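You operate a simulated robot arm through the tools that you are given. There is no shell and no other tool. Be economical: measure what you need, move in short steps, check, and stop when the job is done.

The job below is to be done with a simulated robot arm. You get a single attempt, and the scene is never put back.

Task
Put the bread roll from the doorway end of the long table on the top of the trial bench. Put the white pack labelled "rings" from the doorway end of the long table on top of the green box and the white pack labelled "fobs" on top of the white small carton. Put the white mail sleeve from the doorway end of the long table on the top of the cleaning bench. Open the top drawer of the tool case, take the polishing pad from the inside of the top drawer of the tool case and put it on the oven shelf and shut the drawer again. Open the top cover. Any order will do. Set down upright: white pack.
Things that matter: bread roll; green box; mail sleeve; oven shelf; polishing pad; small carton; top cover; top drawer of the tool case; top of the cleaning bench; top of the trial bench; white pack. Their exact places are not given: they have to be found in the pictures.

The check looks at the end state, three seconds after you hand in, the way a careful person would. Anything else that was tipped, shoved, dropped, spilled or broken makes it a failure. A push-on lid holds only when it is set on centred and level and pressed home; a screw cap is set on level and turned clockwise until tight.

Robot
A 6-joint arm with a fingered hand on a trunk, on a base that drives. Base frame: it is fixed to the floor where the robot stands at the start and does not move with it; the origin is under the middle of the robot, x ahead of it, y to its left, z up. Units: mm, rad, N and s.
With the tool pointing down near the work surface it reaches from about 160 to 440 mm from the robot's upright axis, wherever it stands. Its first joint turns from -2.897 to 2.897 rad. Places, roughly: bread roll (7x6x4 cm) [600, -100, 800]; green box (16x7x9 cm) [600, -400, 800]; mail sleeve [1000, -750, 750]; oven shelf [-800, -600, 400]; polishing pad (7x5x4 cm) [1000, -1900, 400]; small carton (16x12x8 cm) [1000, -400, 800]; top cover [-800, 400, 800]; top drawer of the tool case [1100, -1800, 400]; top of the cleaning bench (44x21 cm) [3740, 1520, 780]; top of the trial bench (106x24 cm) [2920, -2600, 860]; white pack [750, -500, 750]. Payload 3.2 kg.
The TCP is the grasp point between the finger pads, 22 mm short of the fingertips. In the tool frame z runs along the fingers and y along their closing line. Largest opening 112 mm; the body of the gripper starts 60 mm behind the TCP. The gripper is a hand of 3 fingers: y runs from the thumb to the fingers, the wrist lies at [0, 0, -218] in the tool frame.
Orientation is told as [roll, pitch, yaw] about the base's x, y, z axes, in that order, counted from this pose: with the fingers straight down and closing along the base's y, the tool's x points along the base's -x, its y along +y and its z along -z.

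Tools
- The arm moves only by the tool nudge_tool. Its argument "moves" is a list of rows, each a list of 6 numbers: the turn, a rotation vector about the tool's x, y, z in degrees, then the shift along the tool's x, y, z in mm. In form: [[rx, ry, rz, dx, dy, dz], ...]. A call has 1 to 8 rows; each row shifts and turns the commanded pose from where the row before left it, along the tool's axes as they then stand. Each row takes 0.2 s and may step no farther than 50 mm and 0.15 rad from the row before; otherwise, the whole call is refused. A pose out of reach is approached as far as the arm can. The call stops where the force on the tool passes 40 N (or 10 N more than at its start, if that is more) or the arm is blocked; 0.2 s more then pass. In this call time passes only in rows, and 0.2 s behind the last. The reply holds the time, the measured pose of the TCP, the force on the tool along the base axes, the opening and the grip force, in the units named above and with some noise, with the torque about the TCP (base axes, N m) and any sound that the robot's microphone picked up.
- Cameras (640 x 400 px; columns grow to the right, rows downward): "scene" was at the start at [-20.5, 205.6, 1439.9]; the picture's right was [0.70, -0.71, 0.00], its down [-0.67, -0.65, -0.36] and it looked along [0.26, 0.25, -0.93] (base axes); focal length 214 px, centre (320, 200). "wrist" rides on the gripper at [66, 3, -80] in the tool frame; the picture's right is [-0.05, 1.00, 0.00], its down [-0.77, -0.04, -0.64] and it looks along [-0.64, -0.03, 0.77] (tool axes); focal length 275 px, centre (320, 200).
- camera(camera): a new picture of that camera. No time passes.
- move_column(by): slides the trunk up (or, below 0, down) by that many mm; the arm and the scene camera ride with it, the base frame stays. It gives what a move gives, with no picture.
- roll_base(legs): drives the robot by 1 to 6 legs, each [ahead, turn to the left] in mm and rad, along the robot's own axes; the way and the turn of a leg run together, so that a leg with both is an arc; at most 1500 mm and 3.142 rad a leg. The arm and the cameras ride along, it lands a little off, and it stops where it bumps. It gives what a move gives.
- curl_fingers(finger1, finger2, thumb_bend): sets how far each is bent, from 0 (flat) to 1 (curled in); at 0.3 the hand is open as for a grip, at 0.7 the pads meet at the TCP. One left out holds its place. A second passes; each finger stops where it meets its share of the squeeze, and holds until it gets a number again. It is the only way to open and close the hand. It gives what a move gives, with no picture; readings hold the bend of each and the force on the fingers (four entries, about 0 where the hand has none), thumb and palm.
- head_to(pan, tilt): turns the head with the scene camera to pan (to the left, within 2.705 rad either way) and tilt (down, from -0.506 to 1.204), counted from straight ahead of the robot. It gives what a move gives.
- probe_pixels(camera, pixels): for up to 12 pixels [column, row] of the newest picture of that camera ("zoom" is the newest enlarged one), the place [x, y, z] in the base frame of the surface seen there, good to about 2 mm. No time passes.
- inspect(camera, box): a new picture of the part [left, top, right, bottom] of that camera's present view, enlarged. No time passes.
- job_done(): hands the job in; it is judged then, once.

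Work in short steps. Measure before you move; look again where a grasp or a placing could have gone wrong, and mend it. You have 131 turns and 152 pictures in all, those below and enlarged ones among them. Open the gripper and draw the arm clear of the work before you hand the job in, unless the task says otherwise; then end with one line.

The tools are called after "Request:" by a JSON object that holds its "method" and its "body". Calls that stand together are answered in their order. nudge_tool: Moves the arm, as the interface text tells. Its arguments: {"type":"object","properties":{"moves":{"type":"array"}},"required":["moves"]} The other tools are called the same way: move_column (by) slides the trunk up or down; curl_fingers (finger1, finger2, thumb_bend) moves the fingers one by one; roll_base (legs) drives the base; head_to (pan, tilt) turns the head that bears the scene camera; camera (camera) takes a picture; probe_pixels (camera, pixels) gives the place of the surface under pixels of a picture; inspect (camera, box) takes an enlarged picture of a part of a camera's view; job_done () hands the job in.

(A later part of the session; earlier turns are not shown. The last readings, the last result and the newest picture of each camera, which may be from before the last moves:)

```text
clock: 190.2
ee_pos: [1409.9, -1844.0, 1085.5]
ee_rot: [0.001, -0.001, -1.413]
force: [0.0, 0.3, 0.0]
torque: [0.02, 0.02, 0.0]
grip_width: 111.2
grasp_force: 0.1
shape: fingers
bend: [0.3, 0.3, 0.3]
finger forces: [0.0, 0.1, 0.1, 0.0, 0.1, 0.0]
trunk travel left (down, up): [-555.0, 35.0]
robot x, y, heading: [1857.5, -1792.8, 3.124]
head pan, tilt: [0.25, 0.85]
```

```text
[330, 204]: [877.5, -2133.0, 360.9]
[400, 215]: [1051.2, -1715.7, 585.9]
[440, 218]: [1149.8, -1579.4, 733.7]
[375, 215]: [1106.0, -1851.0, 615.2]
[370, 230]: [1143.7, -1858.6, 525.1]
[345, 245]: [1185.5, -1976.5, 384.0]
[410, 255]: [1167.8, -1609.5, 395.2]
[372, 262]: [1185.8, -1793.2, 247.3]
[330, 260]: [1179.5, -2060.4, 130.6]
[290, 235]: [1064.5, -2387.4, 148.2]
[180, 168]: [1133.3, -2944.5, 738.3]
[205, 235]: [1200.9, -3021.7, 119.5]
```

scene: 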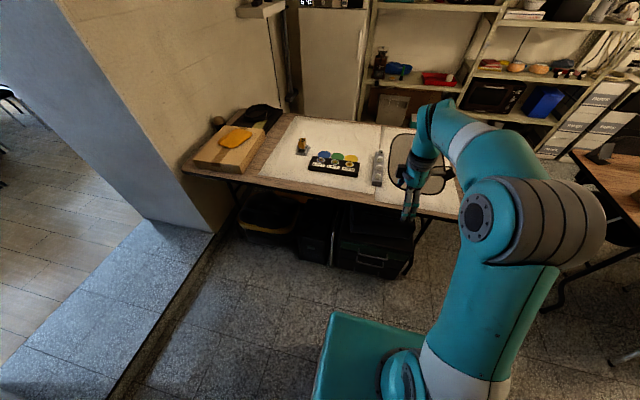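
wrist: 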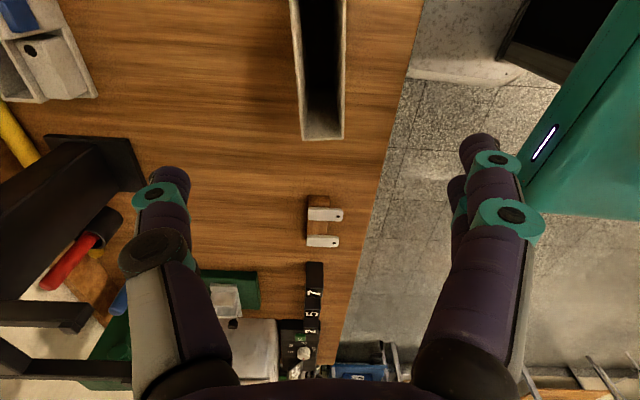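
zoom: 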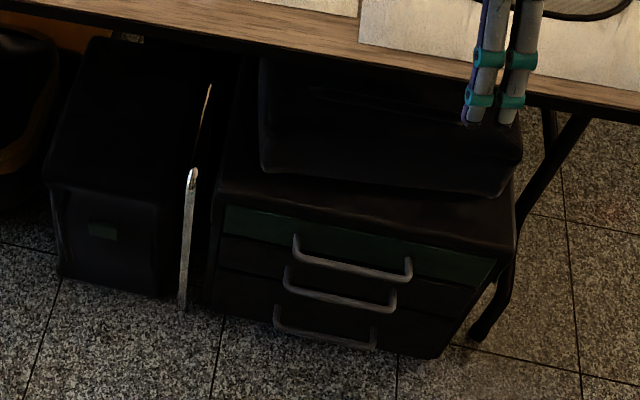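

I probe the top handle's bar and the drawer front edges.

Request:
{"method": "probe_pixels", "body": {"camera": "zoom", "pixels": [[297, 256], [350, 267], [405, 276], [295, 240], [409, 262], [350, 255], [350, 295], [350, 335], [230, 210], [490, 262], [230, 235], [360, 205]]}}

```text
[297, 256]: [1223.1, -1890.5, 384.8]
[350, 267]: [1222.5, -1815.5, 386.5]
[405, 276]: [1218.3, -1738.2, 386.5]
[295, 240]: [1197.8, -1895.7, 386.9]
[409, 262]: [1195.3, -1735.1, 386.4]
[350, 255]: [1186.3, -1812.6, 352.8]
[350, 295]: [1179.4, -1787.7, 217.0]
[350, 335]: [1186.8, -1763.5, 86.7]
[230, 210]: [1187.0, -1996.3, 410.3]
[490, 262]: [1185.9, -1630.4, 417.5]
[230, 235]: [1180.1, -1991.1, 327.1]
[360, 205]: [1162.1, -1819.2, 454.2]
```

Top handle bar: x≈1217, z 386, y −1895…−1736, ~27 mm proud of the face. I plan a horizontal grip from the front: first square the yaw, then tilt the tool to point along −x.

Request:
{"method": "nudge_tool", "body": {"moves": [[0, 0, 8.5, 0, 0, 0], [8.2, 0, 0, 0, 0, 0], [8.2, 0, 0, 0, 0, 0], [8.2, 0, 0, 0, 0, 0], [8.2, 0, 0, 0, 0, 0], [8.2, 0, 0, 0, 0, 0], [8.2, 0, 0, 0, 0, 0], [8.2, 0, 0, 0, 0, 0]]}}

Request:
{"method": "nudge_tool", "body": {"moves": [[8.2, 0, 0, 0, 0, 0], [8.2, 0, 0, 0, 0, 0], [8.2, 0, 0, 0, 0, 0], [8.0, 0, 0, 0, 0, 0]]}}

```text
clock: 192.0
ee_pos: [1403.1, -1798.5, 1100.3]
ee_rot: [-1.0, 0.003, -1.567]
force: [-0.2, 0.6, -0.2]
torque: [-0.02, -0.01, -0.05]
grip_width: 111.2
grasp_force: 0.1
shape: fingers
bend: [0.3, 0.3, 0.3]
finger forces: [0.1, 0.1, 0.0, 0.0, 0.0, 0.0]
out of reach, approached as far as the arm can: row 3, 4, 5, 6, 8
trunk travel left (down, up): [-555.0, 35.0]
robot x, y, heading: [1856.8, -1791.3, 3.124]
head pan, tilt: [0.25, 0.85]
```

```text
clock: 193.0
ee_pos: [1415.1, -1872.9, 1201.6]
ee_rot: [-1.564, 0.006, -1.565]
force: [-0.5, 0.4, -0.5]
torque: [0.0, -0.01, -0.03]
grip_width: 111.4
grasp_force: 0.0
shape: fingers
bend: [0.3, 0.3, 0.3]
finger forces: [0.1, 0.0, 0.0, 0.1, 0.0, 0.1]
out of reach, approached as far as the arm can: row 1, 2, 3, 4
trunk travel left (down, up): [-555.0, 35.0]
robot x, y, heading: [1857.1, -1788.7, 3.134]
head pan, tilt: [0.25, 0.85]
```

The tool is horizontal, pointing to −x. I lower the column fully, clear of the table edge (x≈1150).

Request:
{"method": "move_column", "body": {"by": -540}}

Request:
{"method": "camera", "body": {"camera": "scene"}}

Request:
{"method": "camera", "body": {"camera": "wrist"}}

```text
refused: -540 is not a number from -400 to 400
```

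```text
90 pictures are left
```

scene: 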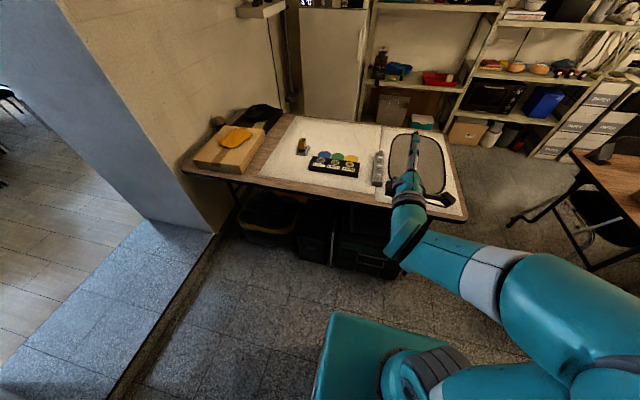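

```text
89 pictures are left
```

wrist: 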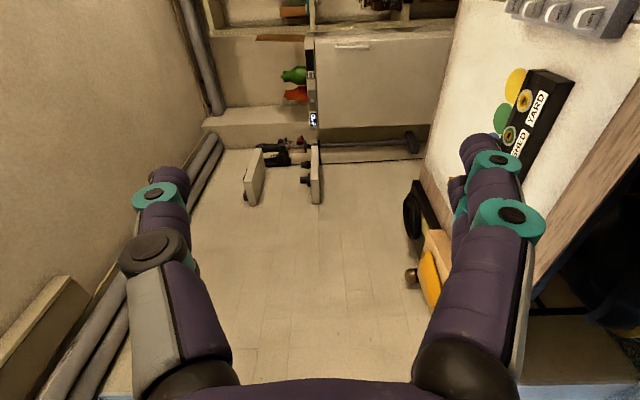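

Column moves are limited to 400 per call; I lower in two calls.

Request:
{"method": "move_column", "body": {"by": -400}}

Request:
{"method": "move_column", "body": {"by": -150}}

Request:
{"method": "nudge_tool", "body": {"moves": [[0, 0, 0, 10, 40, 0], [0, 0, 0, 10, 40, 0], [0, 0, 0, 10, 40, 0], [0, 0, 0, 10, 40, 0], [0, 0, 0, 10, 40, 0], [0, 0, 0, 8, 40, 0]]}}

Request:
{"method": "camera", "body": {"camera": "scene"}}

Request:
{"method": "camera", "body": {"camera": "wrist"}}

```text
clock: 196.8
ee_pos: [1415.7, -1873.5, 801.6]
ee_rot: [-1.561, 0.005, -1.567]
force: [0.3, 0.3, -0.5]
torque: [0.02, -0.03, 0.02]
grip_width: 111.4
grasp_force: 0.0
shape: fingers
bend: [0.3, 0.3, 0.3]
finger forces: [0.0, 0.0, 0.0, 0.0, 0.0, 0.0]
trunk travel left (down, up): [-155.0, 435.0]
robot x, y, heading: [1860.0, -1790.5, 3.133]
head pan, tilt: [0.25, 0.85]
```

```text
clock: 198.6
ee_pos: [1415.4, -1873.1, 652.5]
ee_rot: [-1.562, 0.006, -1.567]
force: [0.0, 0.5, -0.6]
torque: [0.0, 0.01, -0.01]
grip_width: 111.4
grasp_force: 0.1
shape: fingers
bend: [0.3, 0.3, 0.3]
finger forces: [0.0, 0.0, 0.0, 0.0, 0.0, 0.0]
trunk travel left (down, up): [-5.0, 585.0]
robot x, y, heading: [1858.7, -1791.7, 3.131]
head pan, tilt: [0.25, 0.85]
```

```text
clock: 199.9
ee_pos: [1415.7, -1877.7, 647.9]
ee_rot: [-1.558, 0.006, -1.568]
force: [0.5, -0.2, -0.1]
torque: [-0.02, 0.04, -0.01]
grip_width: 111.5
grasp_force: 0.1
shape: fingers
bend: [0.3, 0.3, 0.3]
finger forces: [0.0, 0.1, 0.0, 0.0, 0.1, 0.0]
out of reach, approached as far as the arm can: row 1, 2, 3, 4, 5, 6
trunk travel left (down, up): [-5.0, 585.0]
robot x, y, heading: [1858.2, -1789.8, 3.129]
head pan, tilt: [0.25, 0.85]
```

```text
88 pictures are left
```

scene: 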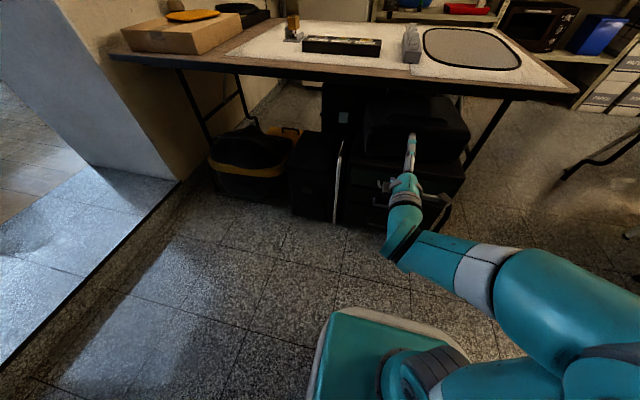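

```text
87 pictures are left
```

wrist: 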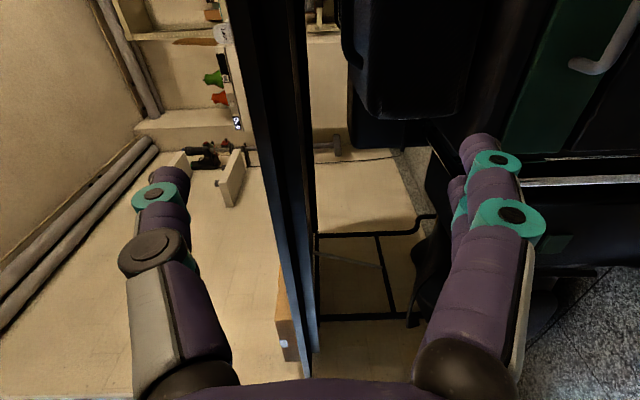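

The arm is at a limit here; the wrist is too near the robot. I reach forward (tool +z) first and then down.

Request:
{"method": "nudge_tool", "body": {"moves": [[0, 0, 0, 0, 0, 40], [0, 0, 0, 0, 0, 40], [0, 0, 0, 10, 20, 30], [0, 0, 0, 10, 40, 0], [0, 0, 0, 10, 40, 0], [0, 0, 0, 10, 40, 0]]}}

```text
clock: 201.3
ee_pos: [1304.4, -1910.1, 638.2]
ee_rot: [-1.553, 0.01, -1.574]
force: [-1.3, 0.0, 0.3]
torque: [0.02, -0.03, 0.03]
grip_width: 111.4
grasp_force: 0.0
shape: fingers
bend: [0.3, 0.3, 0.3]
finger forces: [0.1, 0.0, 0.0, 0.0, 0.1, 0.0]
out of reach, approached as far as the arm can: row 1, 2, 3, 4, 5, 6
trunk travel left (down, up): [-5.0, 585.0]
robot x, y, heading: [1860.5, -1789.2, 3.131]
head pan, tilt: [0.25, 0.85]
```

The joint limit depends on the arm's bearing, so I will stand further toward −y and use a 45° tilt instead. First I untilt the tool to about 45°, raising it.

Request:
{"method": "nudge_tool", "body": {"moves": [[-8, 0, 0, 0, -20, -30], [-8, 0, 0, 0, -20, -30], [-8, 0, 0, 0, 0, 0], [-8, 0, 0, 0, 0, 0], [-8, 0, 0, 0, 0, 0], [-4.5, 0, 0, 0, 0, 0]]}}

Request:
{"method": "roll_base", "body": {"legs": [[-150, 0], [0, -1.571], [-240, 0], [0, 1.571]]}}

Request:
{"method": "camera", "body": {"camera": "scene"}}

```text
clock: 202.8
ee_pos: [1369.2, -1922.3, 660.3]
ee_rot: [-0.803, 0.012, -1.574]
force: [0.2, 0.2, 0.3]
torque: [0.01, -0.01, 0.0]
grip_width: 111.2
grasp_force: 0.0
shape: fingers
bend: [0.3, 0.3, 0.3]
finger forces: [0.0, 0.1, 0.1, 0.0, 0.1, 0.1]
out of reach, approached as far as the arm can: row 6
trunk travel left (down, up): [-5.0, 585.0]
robot x, y, heading: [1855.6, -1787.9, 3.136]
head pan, tilt: [0.25, 0.85]
```

```text
clock: 213.2
ee_pos: [1509.4, -2156.7, 659.9]
ee_rot: [-0.803, 0.012, -1.595]
force: [-0.3, 0.0, -1.1]
torque: [-0.02, 0.0, 0.01]
grip_width: 111.4
grasp_force: 0.1
shape: fingers
bend: [0.3, 0.3, 0.3]
finger forces: [0.0, 0.0, 0.0, 0.0, 0.0, 0.0]
trunk travel left (down, up): [-5.0, 585.0]
robot x, y, heading: [2000.9, -2033.9, 3.111]
head pan, tilt: [0.25, 0.85]
```

```text
86 pictures are left
```

scene: 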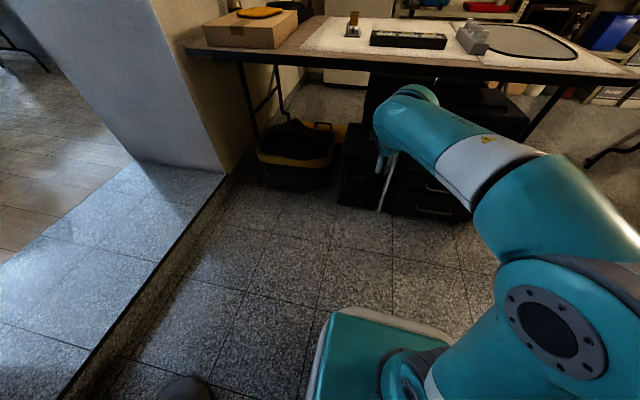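

Now I move the hand to +y by 330 mm, in front of the drawers.

Request:
{"method": "nudge_tool", "body": {"moves": [[0, 0, 0, 48, 0, 0], [0, 0, 0, 48, 0, 0], [0, 0, 0, 48, 0, 0], [0, 0, 0, 48, 0, 0], [0, 0, 0, 48, 0, 0], [0, 0, 0, 48, 0, 0], [0, 0, 0, 45, 0, 0]]}}

Request:
{"method": "camera", "body": {"camera": "wrist"}}

```text
clock: 214.8
ee_pos: [1533.8, -2012.2, 529.4]
ee_rot: [-0.811, 0.03, -1.611]
force: [0.4, 0.3, 0.2]
torque: [-0.01, 0.01, -0.01]
grip_width: 111.5
grasp_force: 0.1
shape: fingers
bend: [0.3, 0.3, 0.3]
finger forces: [0.1, 0.1, 0.0, 0.0, 0.0, 0.0]
out of reach, approached as far as the arm can: row 1, 2, 3, 4, 5, 6, 7
trunk travel left (down, up): [-5.0, 585.0]
robot x, y, heading: [2000.5, -2033.3, 3.111]
head pan, tilt: [0.25, 0.85]
```

```text
85 pictures are left
```

wrist: 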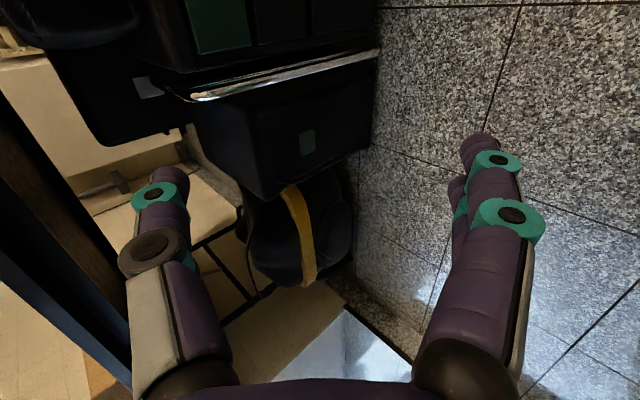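

The arm is still sliding on a limit. I return to tool-down to get back to the good branch.

Request:
{"method": "nudge_tool", "body": {"moves": [[-8, 0, 0, 0, 0, 0], [-8, 0, 0, 0, 0, 0], [-8, 0, 0, 0, 0, 0], [-8, 0, 0, 0, 0, 0], [-8, 0, 0, 0, 0, 0], [-6.5, 0, 0, 0, 0, 0]]}}

Request:
{"method": "nudge_tool", "body": {"moves": [[0, 0, 0, 40, 0, 0], [0, 0, 0, 40, 0, 0], [0, 0, 0, 40, 0, 0], [0, 0, 0, 40, 0, 0], [0, 0, 0, 40, 0, 0]]}}

Request:
{"method": "camera", "body": {"camera": "scene"}}

```text
clock: 216.2
ee_pos: [1611.6, -2095.2, 344.1]
ee_rot: [-0.179, 0.074, -1.609]
force: [-0.3, -0.3, -0.5]
torque: [-0.06, -0.07, -0.03]
grip_width: 111.4
grasp_force: 0.0
shape: fingers
bend: [0.3, 0.3, 0.3]
finger forces: [0.0, 0.1, 0.0, 0.1, 0.0, 0.0]
out of reach, approached as far as the arm can: row 1, 2, 3, 4, 5, 6
trunk travel left (down, up): [-5.0, 585.0]
robot x, y, heading: [2002.5, -2034.5, 3.112]
head pan, tilt: [0.25, 0.85]
```

```text
clock: 217.4
ee_pos: [1641.0, -1918.5, 320.2]
ee_rot: [-0.183, 0.097, -1.615]
force: [-0.4, 0.0, 0.3]
torque: [0.02, -0.01, -0.01]
grip_width: 111.6
grasp_force: 0.1
shape: fingers
bend: [0.3, 0.3, 0.3]
finger forces: [0.1, 0.0, 0.1, 0.1, 0.1, 0.0]
out of reach, approached as far as the arm can: row 2, 3, 4, 5
trunk travel left (down, up): [-5.0, 585.0]
robot x, y, heading: [2002.0, -2033.7, 3.106]
head pan, tilt: [0.25, 0.85]
```

```text
84 pictures are left
```

scene: 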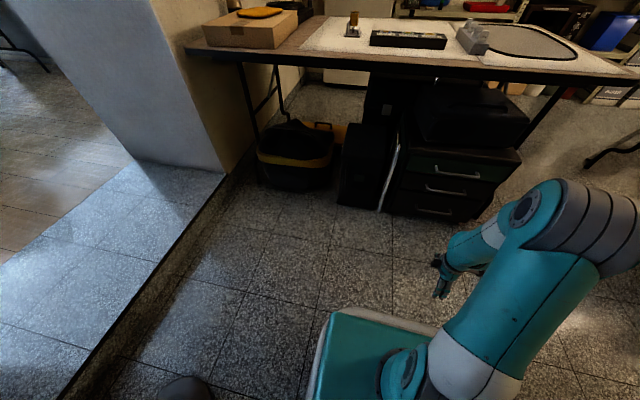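

Arm is low and folded. I raise it and correct the tilt.

Request:
{"method": "nudge_tool", "body": {"moves": [[0, 0, 0, 0, 0, -40], [0, 0, 0, 0, 0, -40], [0, 0, 0, 0, 0, -40], [-5, 0, 0, 0, 0, -40], [-5, 0, 0, 0, 0, -40]]}}

```text
clock: 218.6
ee_pos: [1715.5, -1976.7, 342.1]
ee_rot: [-0.025, 0.104, -1.612]
force: [0.1, 0.3, 0.3]
torque: [0.0, 0.0, 0.03]
grip_width: 111.6
grasp_force: 0.0
shape: fingers
bend: [0.3, 0.3, 0.3]
finger forces: [0.0, 0.1, 0.0, 0.1, 0.0, 0.0]
out of reach, approached as far as the arm can: row 1, 2, 3, 4, 5
trunk travel left (down, up): [-5.0, 585.0]
robot x, y, heading: [2001.5, -2037.0, 3.112]
head pan, tilt: [0.25, 0.85]
```

The arm is likely in a wrong wrist branch. I try turning the yaw (rz negative), which freed it before, while raising.

Request:
{"method": "nudge_tool", "body": {"moves": [[0, 0, -8, 0, 0, 0], [0, 0, -8, 0, 0, 0], [0, 0, -8, 0, 0, 0], [0, 0, -8, 0, 0, 0], [0, 0, -8, 0, 0, 0], [0, 0, 0, 0, 0, -30]]}}

Request:
{"method": "camera", "body": {"camera": "scene"}}

```text
clock: 220.0
ee_pos: [1714.6, -1980.1, 334.3]
ee_rot: [0.048, 0.084, -0.907]
force: [0.2, 0.1, 0.8]
torque: [0.02, 0.05, 0.0]
grip_width: 111.5
grasp_force: 0.0
shape: fingers
bend: [0.3, 0.3, 0.3]
finger forces: [0.0, 0.0, 0.0, 0.0, 0.1, 0.1]
out of reach, approached as far as the arm can: row 1, 6
trunk travel left (down, up): [-5.0, 585.0]
robot x, y, heading: [2001.9, -2038.5, 3.11]
head pan, tilt: [0.25, 0.85]
```

```text
83 pictures are left
```

scene: 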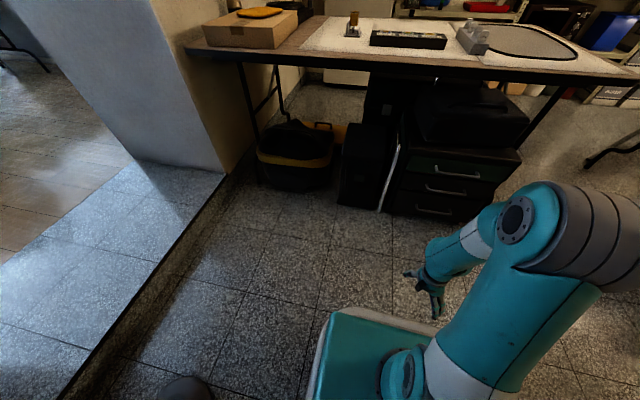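

Yaw is free now; I unfold outward (−x), then up.

Request:
{"method": "nudge_tool", "body": {"moves": [[0, 0, 0, 24.6, -31.5, 0], [0, 0, 0, 24.6, -31.5, 0], [0, 0, 0, 24.6, -31.5, 0], [0, 0, 0, 24.6, -31.5, -10], [0, 0, 0, 20, -25, -30], [0, 0, 0, 0, 0, -40], [0, 0, 0, 0, 0, -40]]}}

```text
clock: 221.6
ee_pos: [1653.0, -1992.7, 300.6]
ee_rot: [0.048, 0.087, -0.909]
force: [0.3, -0.8, -0.2]
torque: [-0.04, 0.0, 0.01]
grip_width: 111.8
grasp_force: 0.1
shape: fingers
bend: [0.3, 0.3, 0.3]
finger forces: [0.1, 0.0, 0.0, 0.1, 0.0, 0.1]
out of reach, approached as far as the arm can: row 1, 2, 3, 4, 5, 6, 7
trunk travel left (down, up): [-5.0, 585.0]
robot x, y, heading: [2001.3, -2035.3, 3.109]
head pan, tilt: [0.25, 0.85]
```

I raise the column for clearance and tilt the tool outward to find the way back out of this limit.

Request:
{"method": "move_column", "body": {"by": 400}}

Request:
{"method": "nudge_tool", "body": {"moves": [[6.3, 4.9, 0, 0, 0, 0], [6.3, 4.9, 0, 0, 0, 0], [6.3, 4.9, 0, 0, 0, 0], [6.3, 4.9, 0, 0, 0, 0], [6.3, 4.9, 0, 0, 0, 0]]}}

Request:
{"method": "camera", "body": {"camera": "scene"}}

```text
clock: 225.5
ee_pos: [1652.2, -1992.9, 699.7]
ee_rot: [0.048, 0.088, -0.909]
force: [-0.6, -0.9, 1.1]
torque: [0.01, 0.01, -0.02]
grip_width: 111.6
grasp_force: 0.1
shape: fingers
bend: [0.3, 0.3, 0.3]
finger forces: [0.1, 0.0, 0.1, 0.0, 0.0, 0.0]
trunk travel left (down, up): [-405.0, 185.0]
robot x, y, heading: [1996.4, -2033.3, 3.11]
head pan, tilt: [0.25, 0.85]
```

```text
clock: 226.7
ee_pos: [1654.5, -1966.2, 701.6]
ee_rot: [-0.067, 0.317, -0.912]
force: [-0.4, 0.4, 0.1]
torque: [-0.03, -0.02, -0.03]
grip_width: 111.6
grasp_force: 0.0
shape: fingers
bend: [0.3, 0.3, 0.3]
finger forces: [0.0, 0.1, 0.0, 0.0, 0.0, 0.0]
out of reach, approached as far as the arm can: row 1, 2, 3, 4, 5
trunk travel left (down, up): [-405.0, 185.0]
robot x, y, heading: [2003.5, -2035.6, 3.109]
head pan, tilt: [0.25, 0.85]
```

```text
82 pictures are left
```

scene: 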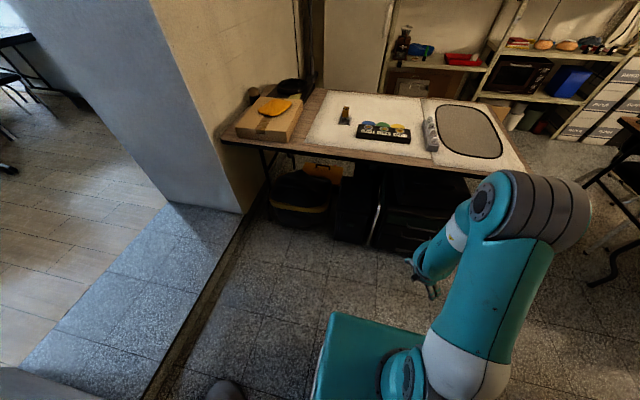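

I try moving along the upper arm's own direction (tool +x, toward −x+y), which should unfold the elbow.

Request:
{"method": "nudge_tool", "body": {"moves": [[0, 0, 0, 45, 0, 0], [0, 0, 0, 45, 0, 0], [0, 0, 0, 45, 0, 0], [0, 0, 0, 45, 0, 0], [0, 0, 0, 45, 0, 0], [0, 0, 0, 45, 0, 0]]}}

```text
clock: 228.1
ee_pos: [1528.0, -1808.8, 735.3]
ee_rot: [-0.049, 0.354, -0.916]
force: [0.4, 1.7, 0.3]
torque: [0.02, 0.0, -0.01]
grip_width: 111.6
grasp_force: 0.1
shape: fingers
bend: [0.3, 0.3, 0.3]
finger forces: [0.1, 0.1, 0.0, 0.1, 0.0, 0.0]
out of reach, approached as far as the arm can: row 4, 5, 6
trunk travel left (down, up): [-405.0, 185.0]
robot x, y, heading: [2000.2, -2035.6, 3.114]
head pan, tilt: [0.25, 0.85]
```

Free again (now near full stretch). I undo the remaining tilt and rise.

Request:
{"method": "nudge_tool", "body": {"moves": [[0, 0, 0, 0, 0, -40], [0, -7, 0, 0, 0, -40], [0, -7, 0, 0, 0, -30], [0, -6, 0, 0, 0, -30], [0, 0, 0, 0, 0, -30], [0, 0, 0, 0, 0, -30]]}}

```text
clock: 229.5
ee_pos: [1624.8, -1911.7, 763.4]
ee_rot: [-0.011, 0.23, -0.91]
force: [-0.5, 0.1, -0.1]
torque: [0.01, 0.01, 0.02]
grip_width: 111.6
grasp_force: 0.1
shape: fingers
bend: [0.3, 0.3, 0.3]
finger forces: [0.1, 0.0, 0.0, 0.1, 0.1, 0.0]
out of reach, approached as far as the arm can: row 1, 2, 3, 4, 5, 6
trunk travel left (down, up): [-405.0, 185.0]
robot x, y, heading: [1999.7, -2036.4, 3.108]
head pan, tilt: [0.25, 0.85]
```

I believe the wrist roll (joint 4) is flipped near its limit. I raise the column, then swing the hand about the forearm direction toward the right side (+y), keeping the wrist still, to unwind it.

Request:
{"method": "move_column", "body": {"by": 170}}

Request:
{"method": "nudge_tool", "body": {"moves": [[-5.0, 6.5, -1.2, 24.9, 18.9, 1], [-5.0, 6.5, -1.2, 24.9, 18.9, 1], [-5.0, 6.5, -1.2, 24.9, 18.9, 1], [-5.0, 6.5, -1.2, 24.9, 18.9, 1], [-5.0, 6.5, -1.2, 24.9, 18.9, 1], [-5.0, 6.5, -1.2, 24.9, 18.9, 1]]}}

Request:
{"method": "camera", "body": {"camera": "scene"}}

```text
clock: 231.4
ee_pos: [1624.8, -1910.5, 932.2]
ee_rot: [-0.01, 0.23, -0.909]
force: [0.2, 0.1, 0.2]
torque: [-0.03, 0.01, -0.02]
grip_width: 111.4
grasp_force: 0.1
shape: fingers
bend: [0.3, 0.3, 0.3]
finger forces: [0.1, 0.0, 0.0, 0.0, 0.1, 0.1]
trunk travel left (down, up): [-575.0, 15.0]
robot x, y, heading: [2000.4, -2031.4, 3.109]
head pan, tilt: [0.25, 0.85]
```

```text
clock: 232.8
ee_pos: [1622.5, -1752.3, 1018.7]
ee_rot: [0.757, 0.824, -0.495]
force: [0.1, 0.5, 0.1]
torque: [0.01, -0.03, -0.01]
grip_width: 111.7
grasp_force: 0.0
shape: fingers
bend: [0.3, 0.3, 0.3]
finger forces: [0.0, 0.0, 0.0, 0.1, 0.0, 0.1]
trunk travel left (down, up): [-575.0, 15.0]
robot x, y, heading: [1999.0, -2031.8, 3.104]
head pan, tilt: [0.25, 0.85]
```

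```text
81 pictures are left
```

scene: 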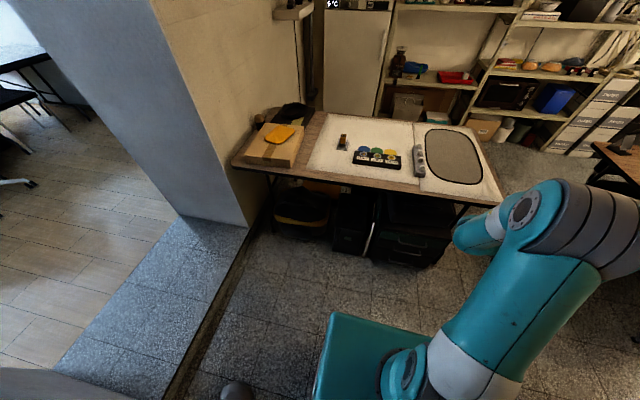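

That worked with no limit. I now swing the hand horizontally from +y round to outward (−x side), wrist held still, to bring joint 4 back to its middle.

Request:
{"method": "nudge_tool", "body": {"moves": [[6.1, 3.9, -4.1, 14.8, -23.2, 1], [6.1, 3.9, -4.1, 14.8, -23.2, 1], [6.1, 3.9, -4.1, 14.8, -23.2, 1], [6.1, 3.9, -4.1, 14.8, -23.2, 1], [6.1, 3.9, -4.1, 14.8, -23.2, 1], [6.1, 3.9, -4.1, 14.8, -23.2, 1], [6.1, 3.9, -4.1, 14.8, -23.2, 1], [6.1, 3.9, -4.1, 14.8, -23.2, 1]]}}

```text
clock: 234.6
ee_pos: [1456.8, -1876.9, 1016.9]
ee_rot: [0.755, 0.827, 0.669]
force: [-0.3, 0.1, -0.9]
torque: [0.01, 0.02, 0.0]
grip_width: 111.6
grasp_force: 0.1
shape: fingers
bend: [0.3, 0.3, 0.3]
finger forces: [0.0, 0.0, 0.0, 0.0, 0.1, 0.0]
trunk travel left (down, up): [-575.0, 15.0]
robot x, y, heading: [1999.1, -2036.2, 3.108]
head pan, tilt: [0.25, 0.85]
```

The wrist is unwound. Now I align the tool to point −x with a 30° downward slope and roll it so the fingers close in the vertical plane.

Request:
{"method": "nudge_tool", "body": {"moves": [[5.1, 3.3, -3.5, 12.4, -19.5, 0], [5.1, 3.3, -3.5, 12.4, -19.5, 0], [0, 0, -8.2, 0, 0, 0], [0, 0, -8.2, 0, 0, 0], [0, 0, -8.2, 0, 0, 0], [0, 0, -8.2, 0, 0, 0], [0, 0, -8.2, 0, 0, 0], [0, 0, -8.2, 0, 0, 0]]}}

Request:
{"method": "nudge_tool", "body": {"moves": [[0, 0, -8.2, 0, 0, 0]]}}

```text
clock: 236.4
ee_pos: [1448.9, -1922.7, 1018.2]
ee_rot: [1.053, 0.125, 1.504]
force: [-0.6, 0.1, -0.3]
torque: [0.01, -0.02, 0.01]
grip_width: 112.0
grasp_force: 0.1
shape: fingers
bend: [0.3, 0.3, 0.3]
finger forces: [0.0, 0.1, 0.0, 0.1, 0.1, 0.0]
trunk travel left (down, up): [-575.0, 15.0]
robot x, y, heading: [1997.0, -2033.9, 3.107]
head pan, tilt: [0.25, 0.85]
```

```text
clock: 236.8
ee_pos: [1448.6, -1923.3, 1017.2]
ee_rot: [1.058, 0.001, 1.572]
force: [0.2, 0.7, 0.5]
torque: [-0.04, 0.01, 0.0]
grip_width: 111.6
grasp_force: 0.0
shape: fingers
bend: [0.3, 0.3, 0.3]
finger forces: [0.0, 0.0, 0.0, 0.0, 0.0, 0.0]
trunk travel left (down, up): [-575.0, 15.0]
robot x, y, heading: [1998.9, -2034.2, 3.113]
head pan, tilt: [0.25, 0.85]
```

Orientation is exactly as wanted (pointing −x, 29° down). I lower the column and pre-shape the fingers.

Request:
{"method": "move_column", "body": {"by": -400}}

Request:
{"method": "move_column", "body": {"by": -165}}

Request:
{"method": "curl_fingers", "body": {"finger1": 0.48, "finger2": 0.48, "thumb_bend": 0.48}}

Request:
{"method": "nudge_tool", "body": {"moves": [[0, 0, 0, -36, 0, 0], [0, 0, 0, -36, 0, 0], [0, 0, 0, -36, 0, 0], [0, 0, 0, 0, -15, 0], [0, 0, 0, 0, -15, 0]]}}

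Request:
{"method": "camera", "body": {"camera": "scene"}}

```text
clock: 240.6
ee_pos: [1447.8, -1923.3, 618.8]
ee_rot: [1.057, 0.004, 1.571]
force: [0.0, -1.1, 0.8]
torque: [0.0, 0.03, 0.0]
grip_width: 111.3
grasp_force: 0.1
shape: fingers
bend: [0.3, 0.3, 0.3]
finger forces: [0.1, 0.0, 0.1, 0.0, 0.0, 0.0]
trunk travel left (down, up): [-175.0, 415.0]
robot x, y, heading: [2000.2, -2033.4, 3.108]
head pan, tilt: [0.25, 0.85]
```

```text
clock: 242.5
ee_pos: [1449.3, -1922.7, 453.9]
ee_rot: [1.058, 0.003, 1.572]
force: [0.9, 0.6, -0.2]
torque: [0.05, 0.0, 0.02]
grip_width: 111.6
grasp_force: 0.0
shape: fingers
bend: [0.3, 0.3, 0.3]
finger forces: [0.0, 0.0, 0.0, 0.0, 0.0, 0.1]
trunk travel left (down, up): [-10.0, 580.0]
robot x, y, heading: [2002.0, -2037.7, 3.115]
head pan, tilt: [0.25, 0.85]
```

```text
clock: 243.5
ee_pos: [1449.2, -1922.4, 453.5]
ee_rot: [1.057, 0.004, 1.57]
force: [0.0, 0.5, 0.3]
torque: [-0.01, -0.01, -0.02]
grip_width: 61.3
grasp_force: 0.0
shape: fingers
bend: [0.48, 0.48, 0.48]
finger forces: [0.0, 0.0, 0.0, 0.1, 0.0, 0.0]
trunk travel left (down, up): [-10.0, 580.0]
robot x, y, heading: [1999.3, -2035.4, 3.115]
head pan, tilt: [0.25, 0.85]
```

```text
clock: 244.7
ee_pos: [1462.5, -1815.0, 425.6]
ee_rot: [1.06, 0.001, 1.572]
force: [0.4, 0.1, 0.3]
torque: [-0.04, 0.02, -0.02]
grip_width: 61.6
grasp_force: 0.1
shape: fingers
bend: [0.48, 0.48, 0.48]
finger forces: [0.0, 0.1, 0.1, 0.1, 0.0, 0.0]
trunk travel left (down, up): [-10.0, 580.0]
robot x, y, heading: [2001.0, -2032.5, 3.109]
head pan, tilt: [0.25, 0.85]
```

```text
80 pictures are left
```

scene: 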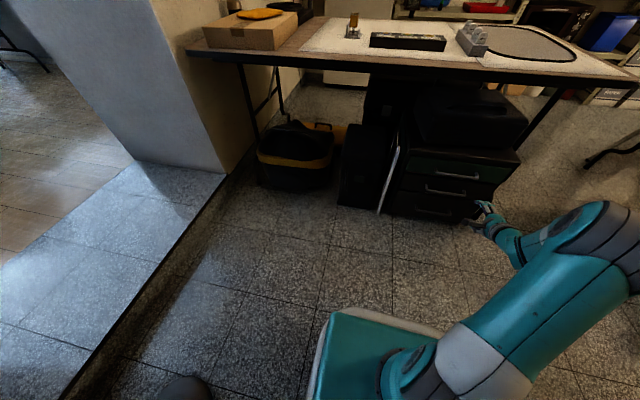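

Good pose. I drive ahead 180 mm so the hand stands just before the handle.

Request:
{"method": "roll_base", "body": {"legs": [[180, 0]]}}

Request:
{"method": "camera", "body": {"camera": "wrist"}}

Request:
{"method": "camera", "body": {"camera": "scene"}}

```text
clock: 246.2
ee_pos: [1283.5, -1810.3, 423.8]
ee_rot: [1.058, 0.004, 1.573]
force: [-0.1, -0.1, 0.8]
torque: [0.01, 0.0, -0.01]
grip_width: 61.5
grasp_force: 0.0
shape: fingers
bend: [0.48, 0.48, 0.48]
finger forces: [0.0, 0.1, 0.0, 0.1, 0.0, 0.0]
trunk travel left (down, up): [-10.0, 580.0]
robot x, y, heading: [1821.1, -2028.8, 3.109]
head pan, tilt: [0.25, 0.85]
```

```text
79 pictures are left
```

wrist: 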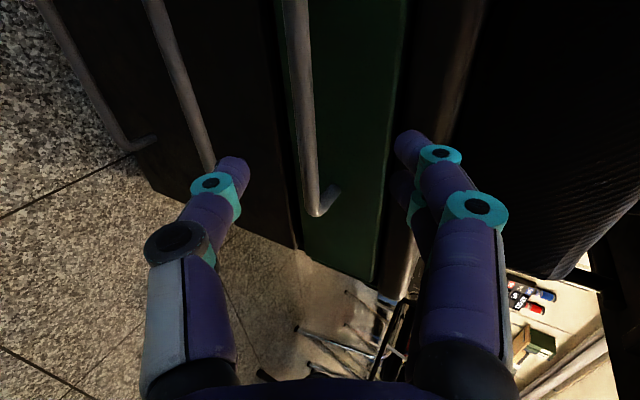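

```text
78 pictures are left
```

scene: 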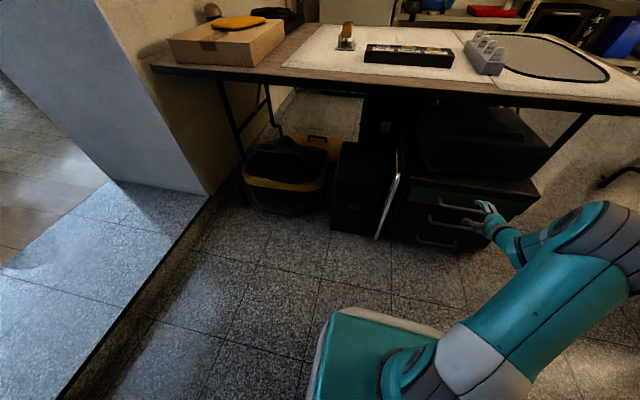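

The handle's bar lies straight along the tool axis from here. I advance 67 mm along the tool's z.

Request:
{"method": "nudge_tool", "body": {"moves": [[0, 0, 0, 0, 0, 20], [0, 0, 0, 0, 0, 20], [0, 0, 0, 0, 0, 15], [0, 0, 0, 0, 0, 12]]}}

Request:
{"method": "camera", "body": {"camera": "wrist"}}

```text
clock: 247.2
ee_pos: [1225.7, -1806.7, 392.8]
ee_rot: [1.06, 0.001, 1.568]
force: [31.4, 0.4, 10.5]
torque: [-0.01, 0.83, 0.02]
grip_width: 52.5
grasp_force: 15.9
shape: fingers
bend: [0.57, 0.57, 0.48]
finger forces: [16.1, 15.9, 0.0, 0.0, 0.1, 0.1]
trunk travel left (down, up): [-10.0, 580.0]
robot x, y, heading: [1822.0, -2031.3, 3.108]
head pan, tilt: [0.25, 0.85]
```

```text
77 pictures are left
```

wrist: 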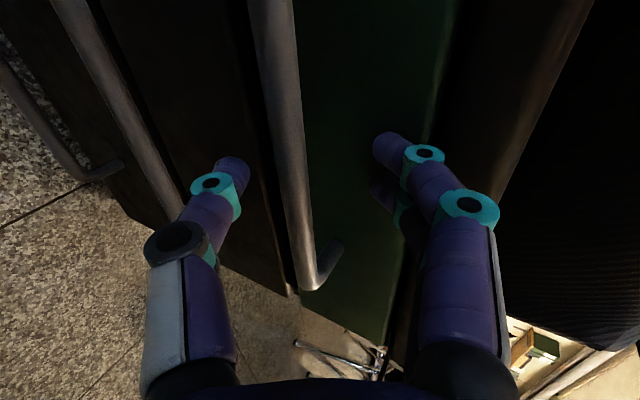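

The upper fingertips touch the drawer face (31 N). I back off 8 mm and close on the bar.

Request:
{"method": "nudge_tool", "body": {"moves": [[0, 0, 0, 0, 0, -8]]}}

Request:
{"method": "curl_fingers", "body": {"finger1": 0.7, "finger2": 0.7, "thumb_bend": 0.7}}

Request:
{"method": "camera", "body": {"camera": "wrist"}}

```text
clock: 247.6
ee_pos: [1229.6, -1809.7, 394.9]
ee_rot: [1.058, 0.005, 1.573]
force: [2.0, -0.5, -0.6]
torque: [-0.01, 0.0, 0.02]
grip_width: 59.3
grasp_force: 1.3
shape: fingers
bend: [0.49, 0.5, 0.48]
finger forces: [0.9, 0.9, 0.0, 0.1, 0.1, 0.0]
trunk travel left (down, up): [-10.0, 580.0]
robot x, y, heading: [1821.0, -2028.4, 3.117]
head pan, tilt: [0.25, 0.85]
```

```text
clock: 248.6
ee_pos: [1229.2, -1807.8, 394.5]
ee_rot: [1.055, 0.002, 1.572]
force: [0.7, -1.2, -9.4]
torque: [-0.03, -0.1, -0.01]
grip_width: 12.7
grasp_force: 4.8
shape: fingers
bend: [0.7, 0.7, 0.65]
finger forces: [0.1, 0.0, 0.1, 0.0, 9.6, 0.1]
trunk travel left (down, up): [-10.0, 580.0]
robot x, y, heading: [1820.9, -2029.4, 3.115]
head pan, tilt: [0.25, 0.85]
```

```text
76 pictures are left
```

wrist: 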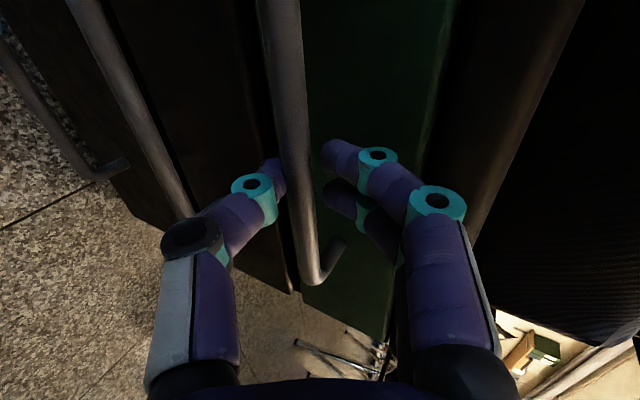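

The thumb bears on the bar; the fingers need more curl. I curl them to 0.85.

Request:
{"method": "curl_fingers", "body": {"finger1": 0.85, "finger2": 0.85, "thumb_bend": 0.75}}

Request:
{"method": "roll_base", "body": {"legs": [[-60, 0]]}}

Request:
{"method": "camera", "body": {"camera": "wrist"}}

Request:
{"method": "camera", "body": {"camera": "scene"}}

```text
clock: 249.6
ee_pos: [1229.2, -1809.6, 395.8]
ee_rot: [1.06, 0.001, 1.574]
force: [-3.9, -0.5, 1.9]
torque: [0.01, 0.01, 0.03]
grip_width: 9.9
grasp_force: 15.3
shape: fingers
bend: [0.8, 0.8, 0.65]
finger forces: [8.2, 8.2, 0.0, 0.0, 14.4, 0.0]
trunk travel left (down, up): [-10.0, 580.0]
robot x, y, heading: [1819.7, -2026.2, 3.106]
head pan, tilt: [0.25, 0.85]
```

```text
clock: 250.6
ee_pos: [1291.1, -1810.1, 397.1]
ee_rot: [1.06, 0.003, 1.571]
force: [0.4, 10.1, 1.8]
torque: [0.18, -0.04, -0.07]
grip_width: 9.9
grasp_force: 16.3
shape: fingers
bend: [0.81, 0.81, 0.66]
finger forces: [8.8, 8.6, 0.1, 0.1, 15.2, 0.0]
trunk travel left (down, up): [-10.0, 580.0]
robot x, y, heading: [1880.3, -2033.0, 3.114]
head pan, tilt: [0.25, 0.85]
```

```text
75 pictures are left
```

wrist: 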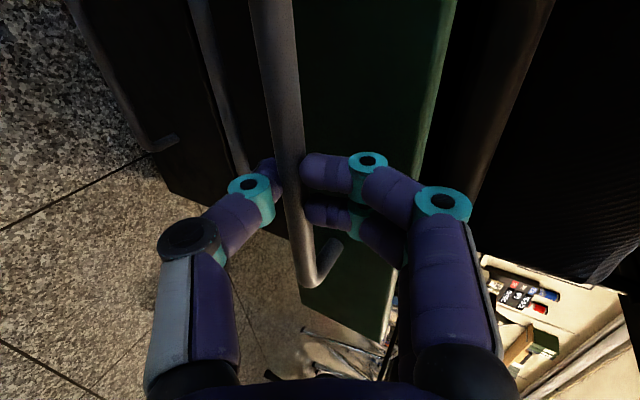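

```text
74 pictures are left
```

scene: 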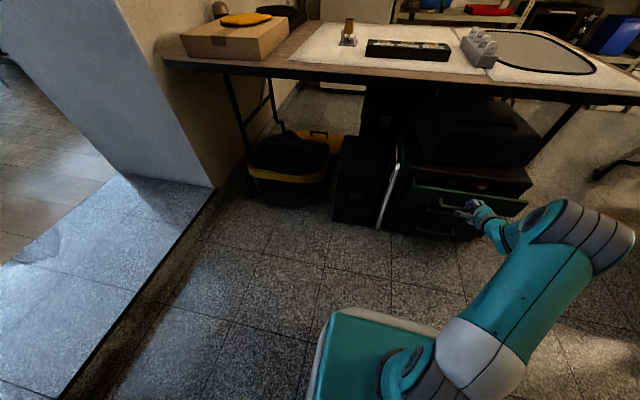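

The drawer is sliding out. I pull 150 mm more.

Request:
{"method": "roll_base", "body": {"legs": [[-150, 0]]}}

Request:
{"method": "inspect", "body": {"camera": "scene", "box": [340, 130, 580, 290]}}

```text
clock: 252.0
ee_pos: [1441.1, -1815.9, 395.1]
ee_rot: [1.061, 0.003, 1.572]
force: [-0.2, -1.3, 0.5]
torque: [-0.01, 0.02, 0.0]
grip_width: 3.1
grasp_force: 0.0
shape: fingers
bend: [0.84, 0.84, 0.71]
finger forces: [0.0, 0.0, 0.0, 0.0, 0.0, 0.1]
trunk travel left (down, up): [-10.0, 580.0]
robot x, y, heading: [2033.0, -2039.4, 3.108]
head pan, tilt: [0.25, 0.85]
```

```text
2.50 times, centred on (460, 210) of scene
```

zoom: 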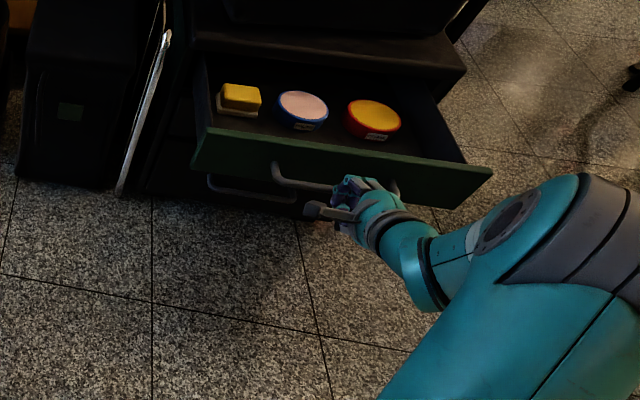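

The drawer is out (hand slipped off at its stop). Three items inside; I look closer and probe.

Request:
{"method": "probe_pixels", "body": {"camera": "zoom", "pixels": [[240, 92], [238, 108], [303, 105], [373, 112], [200, 150], [485, 175], [330, 155], [207, 70], [300, 145], [435, 130], [325, 190], [290, 178]]}}

Request:
{"method": "inspect", "body": {"camera": "scene", "box": [410, 150, 510, 210]}}

```text
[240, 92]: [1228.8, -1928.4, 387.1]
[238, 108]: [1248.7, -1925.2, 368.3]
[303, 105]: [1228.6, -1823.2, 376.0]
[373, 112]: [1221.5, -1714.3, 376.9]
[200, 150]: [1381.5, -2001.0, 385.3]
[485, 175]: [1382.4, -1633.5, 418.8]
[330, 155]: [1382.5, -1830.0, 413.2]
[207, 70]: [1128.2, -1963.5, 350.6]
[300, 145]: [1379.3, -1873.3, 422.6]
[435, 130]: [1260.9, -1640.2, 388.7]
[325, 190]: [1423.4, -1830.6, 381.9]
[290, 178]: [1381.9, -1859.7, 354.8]
```

```text
6.40 times, centred on (460, 180) of scene
```

zoom: 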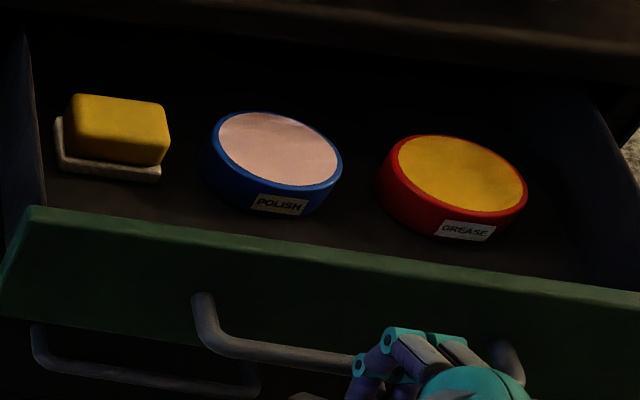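

The yellow block on a beige backing is the pad (tins are "POLISH" and "GREASE"). I measure its edges and the drawer's inner walls.

Request:
{"method": "probe_pixels", "body": {"camera": "zoom", "pixels": [[72, 115], [165, 125], [80, 98], [158, 106], [60, 160], [155, 175], [45, 180], [35, 100], [215, 160], [110, 200], [110, 130], [25, 215]]}}

Request:
{"method": "curl_fingers", "body": {"finger1": 0.48, "finger2": 0.48, "thumb_bend": 0.48}}

Request:
{"method": "camera", "body": {"camera": "wrist"}}

```text
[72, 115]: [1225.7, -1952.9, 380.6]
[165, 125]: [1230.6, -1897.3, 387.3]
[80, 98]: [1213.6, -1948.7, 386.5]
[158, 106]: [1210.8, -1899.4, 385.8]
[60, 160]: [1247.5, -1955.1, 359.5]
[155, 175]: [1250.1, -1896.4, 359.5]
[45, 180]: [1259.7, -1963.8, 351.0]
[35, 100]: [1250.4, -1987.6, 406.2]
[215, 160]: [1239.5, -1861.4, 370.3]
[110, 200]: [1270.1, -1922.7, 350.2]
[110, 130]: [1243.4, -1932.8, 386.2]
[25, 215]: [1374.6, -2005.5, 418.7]
```

```text
clock: 253.0
ee_pos: [1442.1, -1816.3, 395.8]
ee_rot: [1.059, 0.004, 1.572]
force: [0.8, 0.2, 0.4]
torque: [0.01, 0.0, -0.01]
grip_width: 60.3
grasp_force: 0.0
shape: fingers
bend: [0.48, 0.48, 0.48]
finger forces: [0.0, 0.0, 0.0, 0.0, 0.0, 0.0]
trunk travel left (down, up): [-10.0, 580.0]
robot x, y, heading: [2033.6, -2038.2, 3.112]
head pan, tilt: [0.25, 0.85]
```

```text
71 pictures are left
```

wrist: 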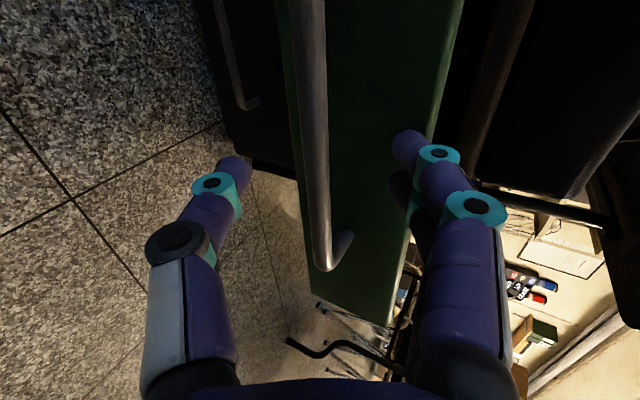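

Pad: x 1207–1252, y −1956…−1895, z 350–387. I withdraw from the handle along the tool axis, raise, then turn the tool down keeping the wrist in place.

Request:
{"method": "nudge_tool", "body": {"moves": [[0, 0, 0, 0, 0, -40], [0, 0, 0, 0, 0, -30]]}}

Request:
{"method": "move_column", "body": {"by": 200}}

Request:
{"method": "nudge_tool", "body": {"moves": [[8.1, 0, 0, 0, -30.7, -2.2], [8.1, 0, 0, 0, -30.7, -2.2], [8.1, 0, 0, 0, -30.7, -2.2], [8.1, 0, 0, 0, -30.7, -2.2], [8.1, 0, 0, 0, -30.7, -2.2], [8.1, 0, 0, 0, -30.7, -2.2], [8.1, 0, 0, 0, -30.7, -2.2], [3.9, 0, 0, 0, -15, -1]]}}

```text
clock: 253.6
ee_pos: [1502.8, -1817.2, 430.6]
ee_rot: [1.059, 0.001, 1.573]
force: [-0.9, -0.8, -0.1]
torque: [0.03, -0.03, -0.02]
grip_width: 60.3
grasp_force: 0.0
shape: fingers
bend: [0.48, 0.48, 0.48]
finger forces: [0.0, 0.0, 0.0, 0.0, 0.1, 0.0]
trunk travel left (down, up): [-10.0, 580.0]
robot x, y, heading: [2032.7, -2038.1, 3.112]
head pan, tilt: [0.25, 0.85]
```

```text
clock: 255.7
ee_pos: [1502.6, -1816.5, 631.2]
ee_rot: [1.059, 0.004, 1.573]
force: [-0.3, -0.1, -1.0]
torque: [-0.02, -0.01, 0.02]
grip_width: 59.9
grasp_force: 0.0
shape: fingers
bend: [0.48, 0.48, 0.48]
finger forces: [0.0, 0.1, 0.0, 0.1, 0.0, 0.0]
trunk travel left (down, up): [-210.0, 380.0]
robot x, y, heading: [2035.4, -2036.4, 3.11]
head pan, tilt: [0.25, 0.85]
```

```text
clock: 257.5
ee_pos: [1690.7, -1815.0, 521.7]
ee_rot: [0.033, 0.053, 1.576]
force: [0.0, 0.5, -1.1]
torque: [-0.01, -0.02, 0.02]
grip_width: 60.5
grasp_force: 0.0
shape: fingers
bend: [0.48, 0.48, 0.48]
finger forces: [0.0, 0.0, 0.0, 0.0, 0.0, 0.0]
out of reach, approached as far as the arm can: row 8
trunk travel left (down, up): [-210.0, 380.0]
robot x, y, heading: [2034.4, -2037.0, 3.112]
head pan, tilt: [0.25, 0.85]
```

Almost down (a small tilt remains). I raise the hand to a more normal height and check it is in a free branch.

Request:
{"method": "nudge_tool", "body": {"moves": [[0, 0, 0, 0, 0, -40], [0, 0, 0, 0, 0, -40], [0, 0, -8, 0, 0, -40], [0, 0, -8, 0, 0, -20]]}}

```text
clock: 258.5
ee_pos: [1693.9, -1806.2, 661.9]
ee_rot: [0.049, 0.041, 1.855]
force: [0.0, 0.1, 0.8]
torque: [0.01, -0.01, -0.02]
grip_width: 60.5
grasp_force: 0.0
shape: fingers
bend: [0.48, 0.48, 0.48]
finger forces: [0.0, 0.0, 0.0, 0.0, 0.0, 0.1]
trunk travel left (down, up): [-210.0, 380.0]
robot x, y, heading: [2033.9, -2035.6, 3.115]
head pan, tilt: [0.25, 0.85]
```

Free now. I level the tool and turn the yaw to 180°, with fingers set to ~84 mm opening.

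Request:
{"method": "nudge_tool", "body": {"moves": [[2.8, -2.35, 0, 0, 0, 0], [0, 0, -8.2, 0, 0, 0], [0, 0, -8.2, 0, 0, 0], [0, 0, -8.2, 0, 0, 0], [0, 0, -8.2, 0, 0, 0], [0, 0, -8.2, 0, 0, 0], [0, 0, -8.2, 0, 0, 0], [0, 0, -8.2, 0, 0, 0]]}}

Request:
{"method": "nudge_tool", "body": {"moves": [[0, 0, -8.2, 0, 0, 0], [0, 0, -8.1, 0, 0, 0]]}}

Request:
{"method": "curl_fingers", "body": {"finger1": 0.39, "finger2": 0.39, "thumb_bend": 0.39}}

```text
clock: 260.3
ee_pos: [1694.5, -1807.0, 663.3]
ee_rot: [-0.001, -0.001, 2.855]
force: [0.2, 0.0, 0.1]
torque: [-0.02, -0.02, 0.0]
grip_width: 60.8
grasp_force: 0.0
shape: fingers
bend: [0.48, 0.48, 0.48]
finger forces: [0.0, 0.0, 0.1, 0.1, 0.0, 0.0]
trunk travel left (down, up): [-210.0, 380.0]
robot x, y, heading: [2032.4, -2036.9, 3.113]
head pan, tilt: [0.25, 0.85]
```

```text
clock: 260.9
ee_pos: [1694.6, -1808.0, 664.4]
ee_rot: [-0.002, 0.0, 3.138]
force: [-0.6, 0.0, -0.4]
torque: [0.02, -0.04, 0.02]
grip_width: 60.4
grasp_force: 0.0
shape: fingers
bend: [0.48, 0.48, 0.48]
finger forces: [0.0, 0.1, 0.0, 0.1, 0.0, 0.0]
trunk travel left (down, up): [-210.0, 380.0]
robot x, y, heading: [2035.4, -2038.8, 3.113]
head pan, tilt: [0.25, 0.85]
```

```text
clock: 261.9
ee_pos: [1695.0, -1808.5, 664.4]
ee_rot: [-0.003, 0.0, 3.138]
force: [0.3, -0.2, -0.3]
torque: [-0.01, 0.0, 0.03]
grip_width: 86.4
grasp_force: 0.1
shape: fingers
bend: [0.39, 0.39, 0.39]
finger forces: [0.1, 0.0, 0.0, 0.1, 0.1, 0.0]
trunk travel left (down, up): [-210.0, 380.0]
robot x, y, heading: [2032.6, -2031.7, 3.112]
head pan, tilt: [0.25, 0.85]
```

The arm is in a free posture. I drive ahead 380 mm so the hand comes above the open drawer.

Request:
{"method": "roll_base", "body": {"legs": [[380, 0]]}}

Request:
{"method": "camera", "body": {"camera": "wrist"}}

```text
clock: 264.3
ee_pos: [1323.0, -1792.1, 663.5]
ee_rot: [-0.002, 0.0, 3.132]
force: [0.7, 0.1, 0.1]
torque: [-0.04, 0.04, 0.03]
grip_width: 86.1
grasp_force: 0.2
shape: fingers
bend: [0.39, 0.39, 0.39]
finger forces: [0.0, 0.1, 0.0, 0.0, 0.0, 0.0]
trunk travel left (down, up): [-210.0, 380.0]
robot x, y, heading: [1660.3, -2021.7, 3.103]
head pan, tilt: [0.25, 0.85]
```

```text
70 pictures are left
```

wrist: 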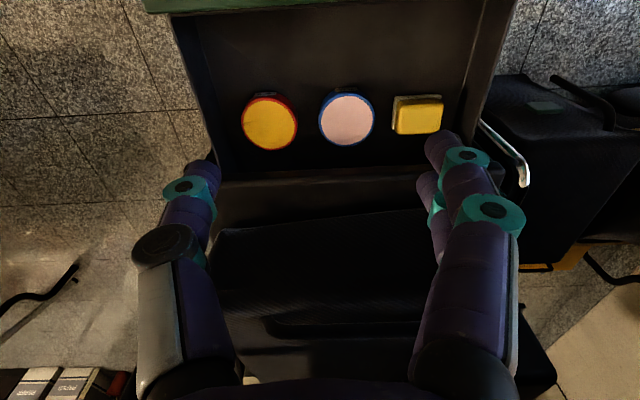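

Clear view of the drawer. I probe the pad from here.

Request:
{"method": "probe_pixels", "body": {"camera": "wrist", "pixels": [[398, 101], [440, 100], [399, 130], [438, 130], [419, 118], [395, 97], [442, 95], [460, 130], [376, 120], [480, 70], [300, 190], [420, 170]]}}

```text
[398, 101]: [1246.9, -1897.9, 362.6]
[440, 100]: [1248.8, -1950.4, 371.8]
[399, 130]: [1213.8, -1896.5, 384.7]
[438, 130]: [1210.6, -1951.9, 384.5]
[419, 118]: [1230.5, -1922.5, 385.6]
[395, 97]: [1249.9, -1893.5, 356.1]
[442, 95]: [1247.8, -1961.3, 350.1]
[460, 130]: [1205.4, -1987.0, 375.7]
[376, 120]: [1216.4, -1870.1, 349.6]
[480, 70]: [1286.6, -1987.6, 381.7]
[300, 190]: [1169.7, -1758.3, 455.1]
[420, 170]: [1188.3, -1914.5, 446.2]
```

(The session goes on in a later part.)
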